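You operate a simulated robot arm through the tools that you are given. There is no shell and no other tool. Be economical: measure what you need, move in short steps, check, and stop when the job is done.

The job below is to be done with a simulated robot arm. You get a single attempt, and the scene is never put back.

## Task
Put the wood block from the top of the fitting bench on the black tape roll.

Only the result counts: the job must be done as asked and must still hold three seconds after the hand-in. Knocking over, shifting, dropping, spilling or breaking anything else fails it.

## Robot
A 7-joint arm with a two-finger parallel gripper, fixed in place. Base frame: the origin is at the foot of the arm, x ahead of it, y to its left, z up; the work surface is at about z = 0. Lengths are in cm, angles in rad, forces in N, time in s.
With the tool pointing down near the work surface it reaches from about 24 to 62 cm from the base axis. Its first joint turns from -1.152 to 1.152 rad. Payload 2.6 kg.
The TCP is the grasp point between the finger pads, 3 cm short of the fingertips. In the tool frame z runs along the fingers and y along their closing line. Largest opening 9.4 cm; finger width 2.8, thickness 1; the body of the gripper, 5 by 9.6 cm, starts 5.5 cm behind the TCP.
Orientation is told as [roll, pitch, yaw] about the base's x, y, z axes, in that order, counted from this pose: with the fingers straight down and closing along the base's y, the tool's x points along the base's -x, its y along +y and its z along -z.

## Interface
- The arm moves only by the tool send_rows. Its argument "series" is one flat list of numbers, 7 for each row, row after row: the shift along the base's x, y, z in cm, then the turn, a rotation vector about the base's x, y, z in rad, then the opening, from 0 (shut) to 1 (fully open). In form: [dx, dy, dz, rx, ry, rz, jaw, dx, dy, dz, rx, ry, rz, jaw, ...]. A call has 1 to 12 rows; each row shifts and turns the commanded pose from where the row before left it. Each row takes 0.2 s and may step no farther than 5 cm and 0.15 rad from the row before; otherwise, or with a gripper value out of range, the whole call is refused. A pose out of reach is approached as far as the arm can. The call stops where the force on the tool passes 40 N (or 10 N more than at its start, if that is more) or the arm is blocked; 0.2 s more then pass. The fingers move at their own pace (about 7.2 cm/s each) and stop on an object; they squeeze with about 38 N. The grip force told is the motor's: it shows also when the fingers shut on nothing. Time passes only in rows, and 0.2 s behind the last, so rows that do not move let the fingers close. The reply holds the time, the measured pose of the TCP, the force on the tool along the base axes, the opening and the grip force, in the units named above and with some noise.
- Cameras (640 x 400 px; columns grow to the right, rows downward): "scene" is fixed at [4.88, 44.35, 56.69]; the picture's right is [-0.63, -0.77, 0.00], its down [-0.42, 0.35, -0.84] and it looks along [0.65, -0.53, -0.55] (base axes); focal length 313 px, centre (320, 200). "wrist" rides on the gripper at [7.6, 1.4, -10.2] in the tool frame; the picture's right is [-0.18, 0.98, 0.00], its down [-0.75, -0.14, -0.64] and it looks along [-0.63, -0.12, 0.77] (tool axes); focal length 243 px, centre (320, 200). There is no depth. A picture from a camera that has moved, and an enlarged one, comes with that camera's place and axes in the base frame and with its lens.
- capture(camera): a new picture of that camera. No time passes.
- inspect(camera, box): a new picture of the part [left, top, right, bottom] of that camera's present view, enlarged. No time passes.
- sign_off(): hands the job in; it is judged then, once.

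Go step by step. Nothing tells you positions but the pictures and the camera data: compare them with the known pose of the tool, close in by small moves and look again before you grip or let go. The budget is 90 turns and 42 pictures, counting those below and the enlarged ones. Unless the task says otherwise, let go and move clear before handing in, and close with one line.

The tools are called after "Call:" as a command line: name --argument value ..., lists and objects as JSON in quotes. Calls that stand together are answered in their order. send_rows: Moves the arm, as the interface text tells. Its arguments: {"type":"object","properties":{"series":{"type":"array"}},"required":["series"]} The other tools are called the same way: capture (camera) takes a picture; inspect (camera, box) takes an enlarged picture of a part of a camera's view; sign_off () hands the job in.

At the start:

```text
t: 0.0
position: [39.79, -2.08, 28.26]
tool_rot: [0.0, 0.002, 0.0]
force: [0.3, 0.1, 0.3]
finger_gap: 9.4
gripper_force: 0.1
```

scene: 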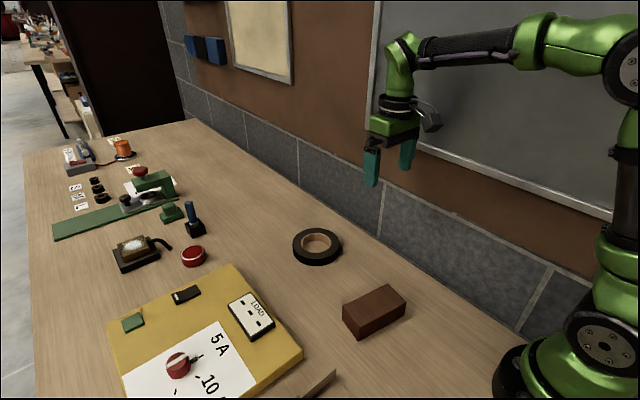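
wrist: 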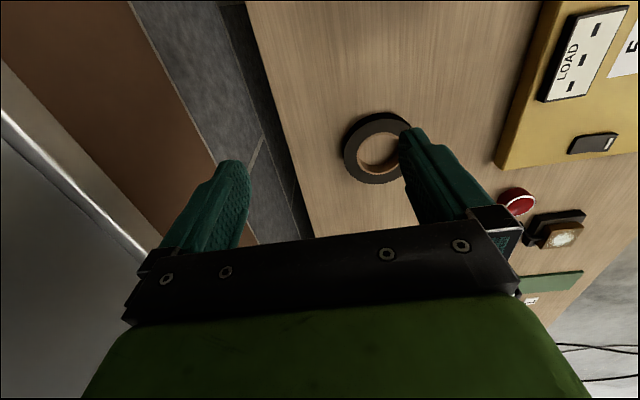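

The brown block appears to be near (30, 10) and the tape roll near (53, 6). I'll zoom in on both to measure them more precisely.

Call:
inspect --camera "scene" --box '[270, 210, 430, 350]'

Call:
inspect --camera "scene" --box '[20, 120, 220, 280]'

```text
2.86 times, centred on (350, 280) of scene
camera zoom: at [4.88, 44.35, 56.69], right [-0.63, -0.77, 0.0], down [-0.42, 0.35, -0.84], along [0.65, -0.53, -0.55], focal length 895 px, centre (234, -29)
```

zoom: 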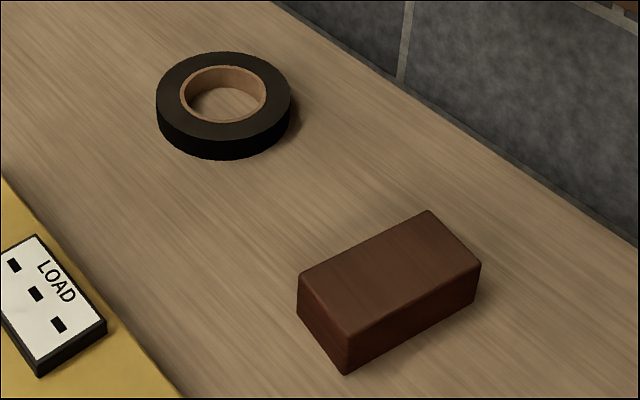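

```text
2.50 times, centred on (120, 200) of scene
camera zoom: at [4.88, 44.35, 56.69], right [-0.63, -0.77, 0.0], down [-0.42, 0.35, -0.84], along [0.65, -0.53, -0.55], focal length 784 px, centre (820, 200)
```

zoom: 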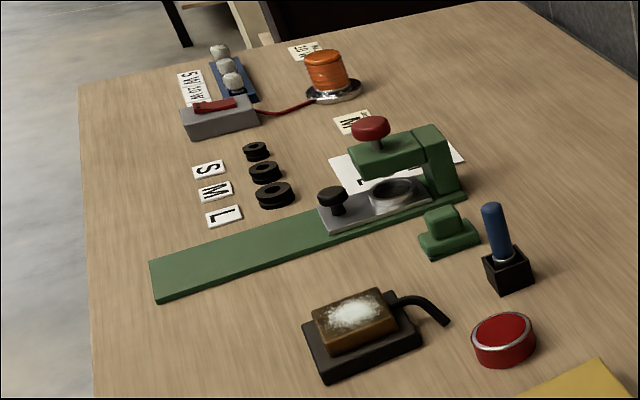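

The block measures about 5.6 x 11.7 x 4.3 cm, centred near (30.1, 9.7) with its long axis close to y. The roll is centred near (53.5, 6) and about 2.6 cm high. I'll turn the tool so it closes across the short side, move above the block, and look again.

Call:
send_rows --series '[-0.97, 1.18, -1.2, 0, 0, 0.142, 1, -0.97, 1.18, -1.2, 0, 0, 0.142, 1, -0.97, 1.18, -1.2, 0, 0, 0.142, 1, -0.97, 1.18, -1.2, 0, 0, 0.142, 1, -0.97, 1.18, -1.2, 0, 0, 0.142, 1, -0.97, 1.18, -1.2, 0, 0, 0.142, 1, -0.97, 1.18, -1.2, 0, 0, 0.142, 1, -0.97, 1.18, -1.2, 0, 0, 0.142, 1, -0.97, 1.18, -1.2, 0, 0, 0.142, 1, -0.97, 1.18, -1.2, 0, 0, 0.142, 1, 0, 0, 0, 0, 0, 0, 1]'

Call:
capture --camera "wrist"

Call:
capture --camera "scene"

```text
t: 2.4
position: [30.07, 9.69, 16.29]
tool_rot: [0.0, 0.002, 1.421]
force: [-0.1, 0.2, -0.1]
finger_gap: 9.4
gripper_force: 0.2
```

```text
37 pictures are left
camera wrist: at [27.49, 2.39, 26.5], right [-0.95, 0.33, 0.0], down [0.25, 0.72, 0.64], along [0.21, 0.61, -0.77], focal length 243 px, centre (320, 200)
```

wrist: 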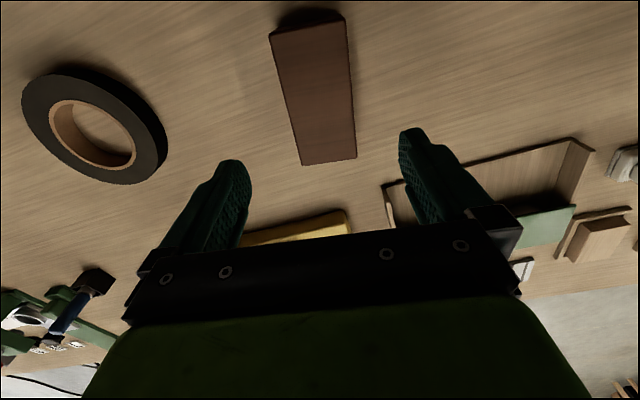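

```text
36 pictures are left
```

scene: 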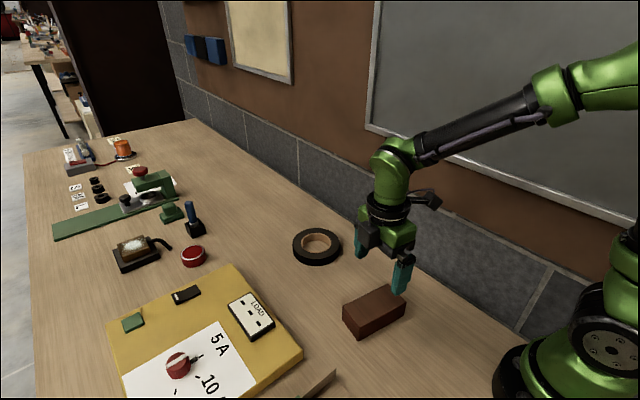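

The block is in line under the gripper. The wrist view also shows a tray and a paler block to the arm's left that the scene camera can't see, so I'll check which one is the wood block.

Call:
inspect --camera "wrist" --box '[480, 120, 640, 300]'

Call:
inspect --camera "wrist" --box '[240, 0, 400, 180]'

```text
2.22 times, centred on (560, 210) of wrist
camera zoom: at [27.49, 2.39, 26.5], right [-0.95, 0.33, 0.0], down [0.25, 0.72, 0.64], along [0.21, 0.61, -0.77], focal length 539 px, centre (-213, 178)
```

zoom: 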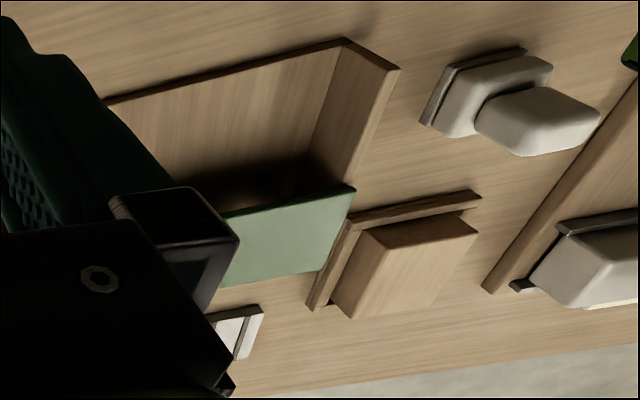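

```text
2.22 times, centred on (320, 90) of wrist
camera zoom: at [27.49, 2.39, 26.5], right [-0.95, 0.33, 0.0], down [0.25, 0.72, 0.64], along [0.21, 0.61, -0.77], focal length 539 px, centre (320, 444)
```

zoom: 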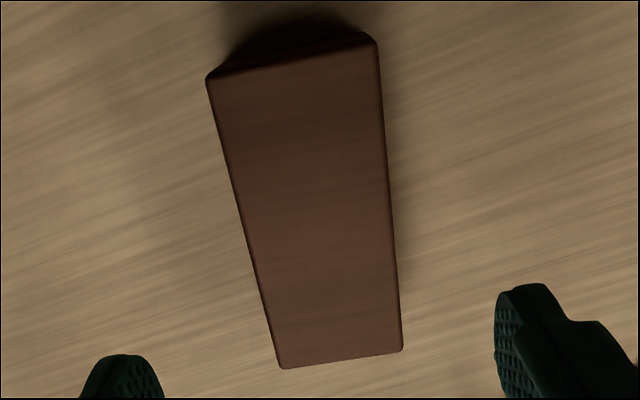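

The scene and wrist measurements agree on the brown block: centre (30.0, 9.6) and yaw matched. The pale block sits in a fixture out of reach, so the brown one is the target. I'll descend over it.

Call:
send_rows --series '[-0.1, -0.05, -2.5, 0, 0, -0.005, 1, 0, 0, -2.5, 0, 0, 0, 1, 0, 0, -2, 0, 0, 0, 1, 0, 0, -2, 0, 0, 0, 1, 0, 0, -1.5, 0, 0, 0, 1, 0, 0, -1.2, 0, 0, 0, 1, 0, 0, -0.9, 0, 0, 0, 1, 0, 0, 0, 0, 0, 0, 1]'

Call:
capture --camera "wrist"

Call:
inspect --camera "scene" --box '[290, 200, 450, 350]'

```text
t: 4.2
position: [30.0, 9.67, 3.64]
tool_rot: [0.0, 0.0, 1.416]
force: [0.0, -0.5, 0.3]
finger_gap: 9.42
gripper_force: 0.1
```

```text
33 pictures are left
camera wrist: at [27.46, 2.33, 13.83], right [-0.94, 0.33, 0.0], down [0.26, 0.72, 0.64], along [0.21, 0.61, -0.77], focal length 243 px, centre (320, 200)
```

wrist: 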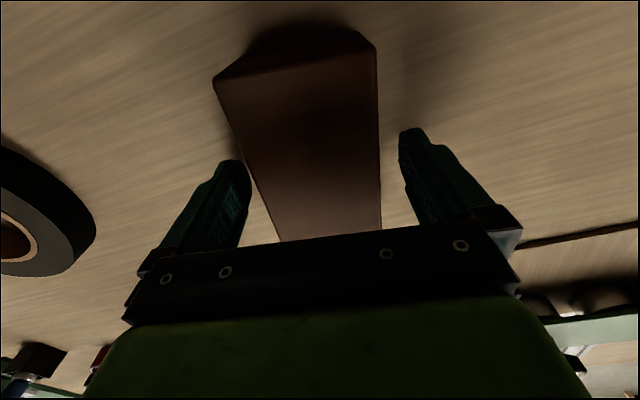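

```text
2.67 times, centred on (370, 275) of scene
camera zoom: at [4.88, 44.35, 56.69], right [-0.63, -0.77, 0.0], down [-0.42, 0.35, -0.84], along [0.65, -0.53, -0.55], focal length 836 px, centre (187, 0)
```

zoom: 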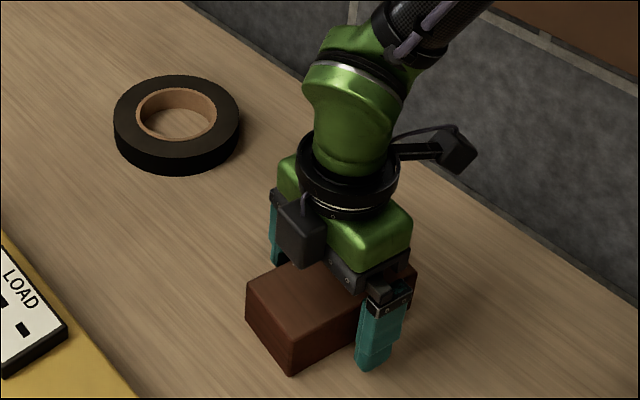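

The fingers straddle the block, so I'll close on it and lift a little.

Call:
send_rows --series '[0, 0, 0, 0, 0, 0, 0, 0, 0, 0, 0, 0, 0, 0, 0, 0, 0, 0, 0, 0, 0, 0, 0, 0, 0, 0, 0, 0, 0, 0, 0.5, 0, 0, 0, 0, 0, 0, 1, 0, 0, 0, 0, 0, 0, 1.5, 0, 0, 0, 0, 0, 0, 2, 0, 0, 0, 0, 0, 0, 2, 0, 0, 0, 0, 0, 0, 0, 0, 0, 0, 0]'

Call:
capture --camera "wrist"

Call:
inspect --camera "scene" --box '[290, 200, 450, 350]'

```text
t: 6.4
position: [30.09, 9.64, 10.67]
tool_rot: [0.0, 0.0, 1.415]
force: [0.4, 0.7, -1.8]
finger_gap: 6.4
gripper_force: 37.8
```

```text
31 pictures are left
camera wrist: at [27.47, 2.29, 20.92], right [-0.94, 0.33, 0.0], down [0.26, 0.72, 0.64], along [0.21, 0.61, -0.77], focal length 243 px, centre (320, 200)
```

wrist: 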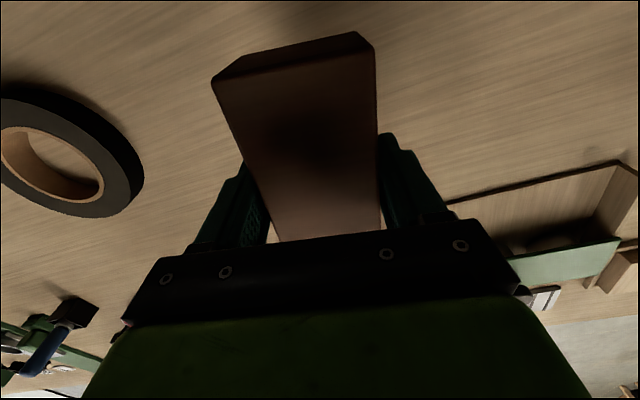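

```text
2.67 times, centred on (370, 275) of scene
camera zoom: at [4.88, 44.35, 56.69], right [-0.63, -0.77, 0.0], down [-0.42, 0.35, -0.84], along [0.65, -0.53, -0.55], focal length 836 px, centre (187, 0)
```

zoom: 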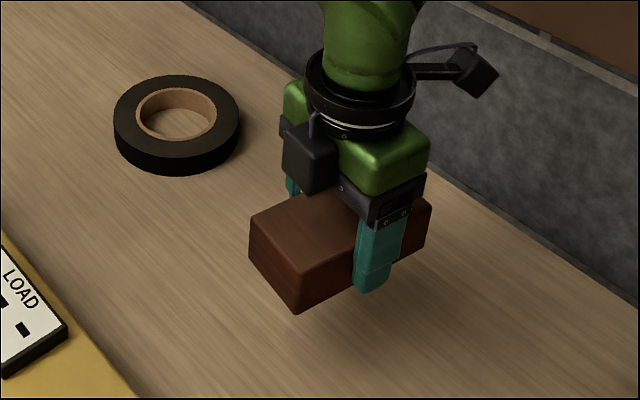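

The block is held level with a 6.4 cm grip. I'll carry it over to above the roll.

Call:
send_rows --series '[1, -0.1, 1.5, 0, 0, 0, 0, 2, -0.34, 0.5, 0, 0, 0, 0, 2.5, -0.4, 0, 0, 0, 0, 0, 2.5, -0.4, 0, 0, 0, 0, 0, 2.5, -0.4, 0, 0, 0, 0, 0, 2.5, -0.4, 0, 0, 0, 0, 0, 2.5, -0.4, 0, 0, 0, 0, 0, 2.5, -0.4, 0, 0, 0, 0, 0, 2.5, -0.4, 0, 0, 0, 0, 0, 1.9, -0.3, 0, 0, 0, 0, 0, 1, -0.1, 0, 0, 0, 0, 0, 0, 0, 0, 0, 0, 0, 0]'

Call:
capture --camera "wrist"

Call:
inspect --camera "scene" --box '[240, 140, 400, 290]'

```text
t: 9.0
position: [53.35, 5.92, 12.55]
tool_rot: [0.001, 0.001, 1.414]
force: [-0.3, 0.0, -1.9]
finger_gap: 6.39
gripper_force: 37.6
```

```text
29 pictures are left
camera wrist: at [50.82, -1.42, 22.88], right [-0.94, 0.33, 0.0], down [0.26, 0.72, 0.64], along [0.21, 0.6, -0.77], focal length 243 px, centre (320, 200)
```

wrist: 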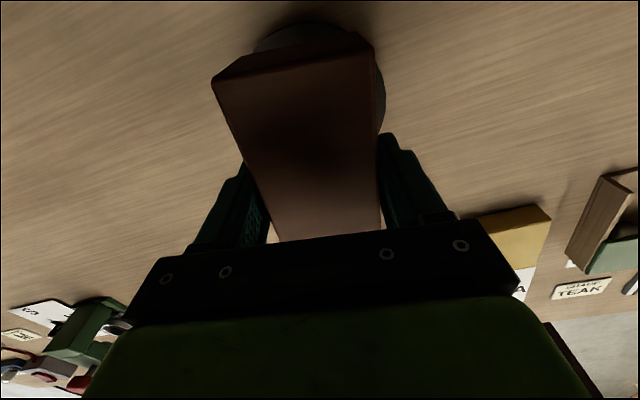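

```text
2.67 times, centred on (320, 215) of scene
camera zoom: at [4.88, 44.35, 56.69], right [-0.63, -0.77, 0.0], down [-0.42, 0.35, -0.84], along [0.65, -0.53, -0.55], focal length 836 px, centre (320, 160)
```

zoom: 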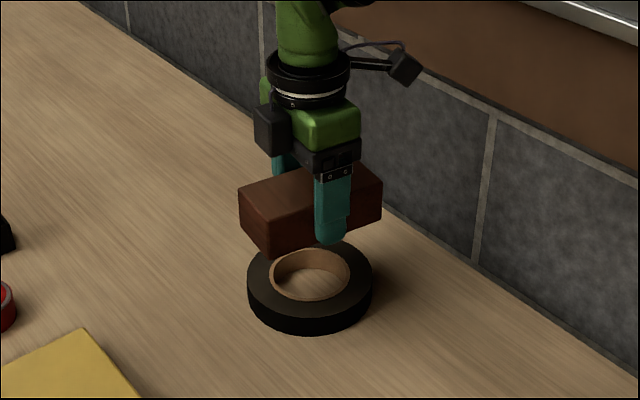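

The block is above the roll, and I now put the roll centre at about (53.6, 6.0). I'll go down close to it, then in small steps.

Call:
send_rows --series '[0.25, 0.08, -1.5, 0, 0, 0, 0, 0, 0, -1.5, 0, 0, 0, 0, 0, 0, -1.2, 0, 0, 0, 0, 0, 0, -0.9, 0, 0, 0, 0, 0, 0, -0.5, 0, 0, 0, 0, 0, 0, 0, 0, 0, 0, 0]'

Call:
inspect --camera "scene" --box '[270, 190, 370, 280]'

Call:
capture --camera "wrist"

```text
t: 10.4
position: [53.6, 5.95, 6.99]
tool_rot: [-0.002, 0.0, 1.413]
force: [0.0, -0.2, -2.1]
finger_gap: 6.41
gripper_force: 38.3
```

```text
4.44 times, centred on (320, 235) of scene
camera zoom: at [4.88, 44.35, 56.69], right [-0.63, -0.77, 0.0], down [-0.42, 0.35, -0.84], along [0.65, -0.53, -0.55], focal length 1393 px, centre (320, 44)
```

zoom: 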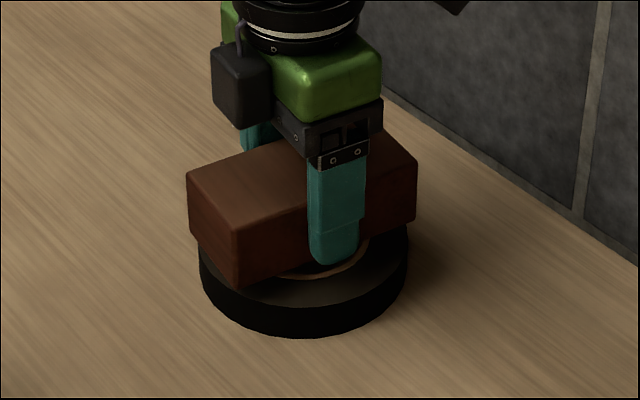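

```text
26 pictures are left
camera wrist: at [51.0, -1.37, 17.24], right [-0.94, 0.33, 0.0], down [0.26, 0.72, 0.64], along [0.21, 0.61, -0.77], focal length 243 px, centre (320, 200)
```

wrist: 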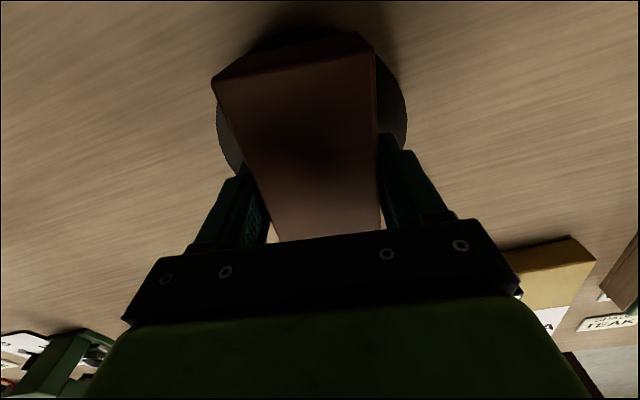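

The block is centred over the roll with about a centimetre to go. I'll lower it in 0.2 cm steps until it touches.

Call:
send_rows --series '[0, 0, -0.2, 0, 0, 0, 0, 0, 0, -0.2, 0, 0, 0, 0, 0, 0, -0.2, 0, 0, 0, 0, 0, 0, 0, 0, 0, 0, 0]'

```text
t: 11.4
position: [53.61, 5.97, 6.4]
tool_rot: [0.001, 0.002, 1.416]
force: [0.0, -1.0, -1.7]
finger_gap: 6.41
gripper_force: 38.3
```

There's no contact yet at 6.4, so I'll keep going down slowly.

Call:
send_rows --series '[0, 0, -0.15, 0, 0, 0, 0, 0, 0, -0.15, 0, 0, 0, 0, 0, 0, 0, 0, 0, 0, 0]'

Call:
inspect --camera "scene" --box '[270, 190, 370, 280]'

```text
t: 12.2
position: [53.47, 5.96, 6.09]
tool_rot: [0.0, 0.0, 1.415]
force: [0.2, 0.8, -1.1]
finger_gap: 6.42
gripper_force: 38.2
```

```text
4.44 times, centred on (320, 235) of scene
camera zoom: at [4.88, 44.35, 56.69], right [-0.63, -0.77, 0.0], down [-0.42, 0.35, -0.84], along [0.65, -0.53, -0.55], focal length 1393 px, centre (320, 44)
```

zoom: 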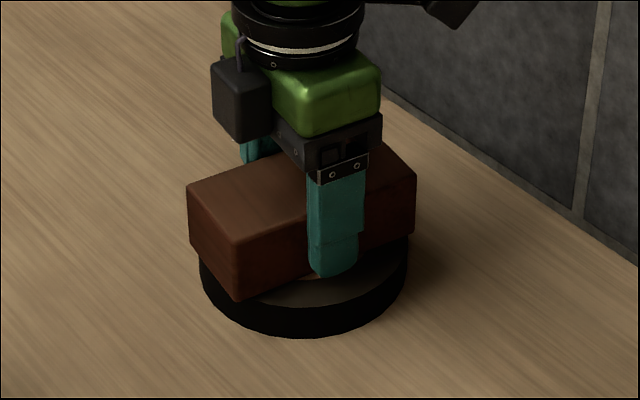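

There's still a small gap, so I'll take a few more fine steps.

Call:
send_rows --series '[0, 0, -0.12, 0, 0, 0, 0, 0, 0, 0, 0, 0, 0, 0]'

Call:
send_rows --series '[0, 0, -0.12, 0, 0, 0, 0, 0, 0, 0, 0, 0, 0, 0]'

```text
t: 12.8
position: [53.6, 6.01, 5.94]
tool_rot: [-0.001, 0.0, 1.417]
force: [0.1, 0.0, -2.1]
finger_gap: 6.4
gripper_force: 37.8
```

```text
t: 13.4
position: [53.51, 6.01, 5.87]
tool_rot: [-0.004, -0.001, 1.415]
force: [-1.3, -0.3, 4.9]
finger_gap: 6.4
gripper_force: 38.0
```

The force reversed to +4.9 N, so the block is resting on the roll. I'll open the fingers gradually, pause, and check.

Call:
send_rows --series '[0, 0, 0, 0, 0, 0, 0.69, 0, 0, 0, 0, 0, 0, 0.72, 0, 0, 0, 0, 0, 0, 0.8, 0, 0, 0, 0, 0, 0, 0.9, 0, 0, 0, 0, 0, 0, 0.95, 0, 0, 0, 0, 0, 0, 0.95]'

Call:
inspect --camera "scene" --box '[270, 190, 370, 280]'

Call:
capture --camera "wrist"

```text
t: 14.8
position: [53.62, 6.0, 5.9]
tool_rot: [0.0, 0.0, 1.415]
force: [-0.6, 0.3, -0.8]
finger_gap: 8.91
gripper_force: 0.1
```

```text
4.44 times, centred on (320, 235) of scene
camera zoom: at [4.88, 44.35, 56.69], right [-0.63, -0.77, 0.0], down [-0.42, 0.35, -0.84], along [0.65, -0.53, -0.55], focal length 1393 px, centre (320, 44)
```

zoom: 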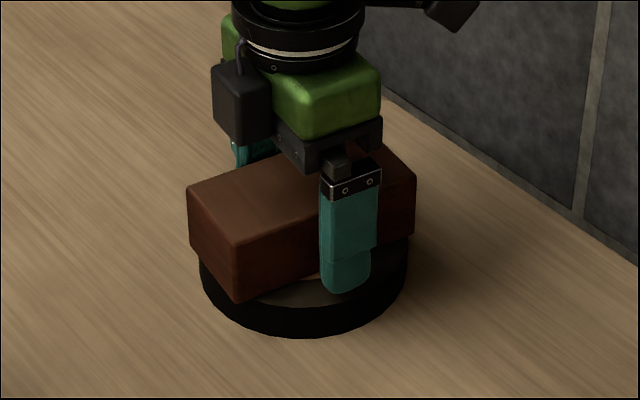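

```text
23 pictures are left
camera wrist: at [50.96, -1.32, 16.16], right [-0.94, 0.33, 0.0], down [0.26, 0.72, 0.64], along [0.21, 0.61, -0.77], focal length 243 px, centre (320, 200)
```

wrist: 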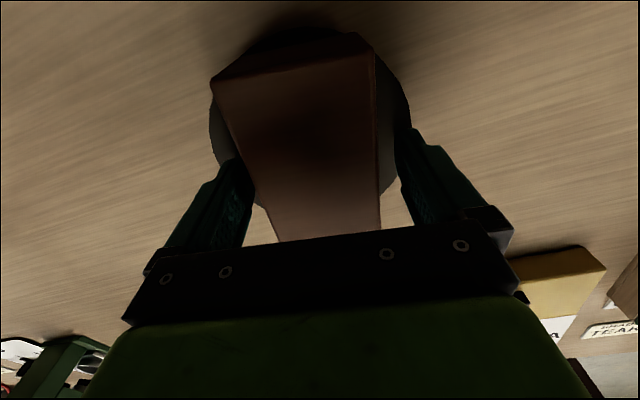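

The block is free of the fingers and sits steadily on the roll. I'll lift straight up and clear it.

Call:
send_rows --series '[0, 0, 0.5, 0, 0, 0, 0.95, 0, 0, 1, 0, 0, 0, 0.95, 0, 0, 2, 0, 0, 0, 0.95, 0, 0, 2.5, 0, 0, 0, 0.95, 0, 0, 3, 0, 0, 0, 0.95, 0, 0, 3, 0, 0, 0, 0.95, -2, 0, 2, 0, 0, 0, 0.95, -3, 0, 1, 0, 0, 0, 0.95, -3, 0, 0, 0, 0, 0, 0.95, 0, 0, 0, 0, 0, 0, 0.95]'

Call:
capture --camera "scene"

Call:
inspect --camera "scene" --box '[270, 190, 370, 280]'

Call:
capture --camera "wrist"

```text
t: 17.0
position: [45.59, 5.95, 20.79]
tool_rot: [0.0, 0.001, 1.415]
force: [-0.6, -0.2, 0.4]
finger_gap: 8.93
gripper_force: 0.0
```

```text
22 pictures are left
```

scene: 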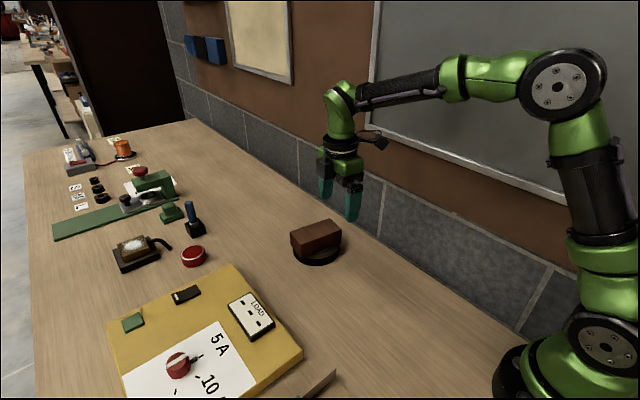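

```text
4.44 times, centred on (320, 235) of scene
camera zoom: at [4.88, 44.35, 56.69], right [-0.63, -0.77, 0.0], down [-0.42, 0.35, -0.84], along [0.65, -0.53, -0.55], focal length 1393 px, centre (320, 44)
```

zoom: 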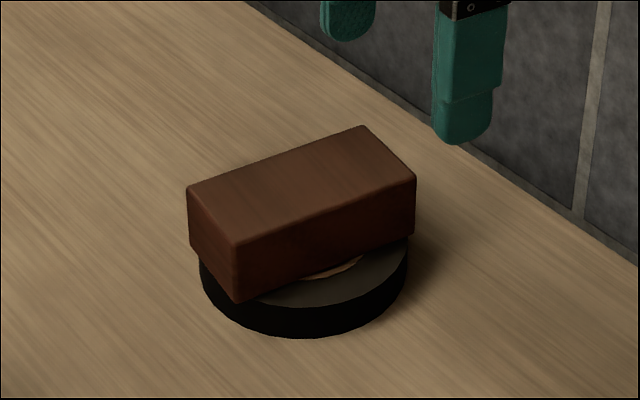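

```text
20 pictures are left
camera wrist: at [43.02, -1.39, 31.09], right [-0.94, 0.33, 0.0], down [0.26, 0.72, 0.64], along [0.21, 0.61, -0.77], focal length 243 px, centre (320, 200)
```

wrist: 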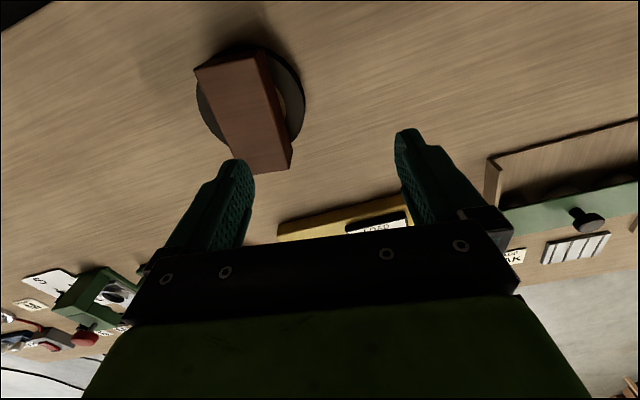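

The block rests flat and centred on the tape roll, the gripper is clear, and nothing else has moved. I'm handing in.

Call:
sign_off

```text
The job is handed in.
```

I put the brown wood block on the black tape roll, moved the gripper clear, and handed the job in.
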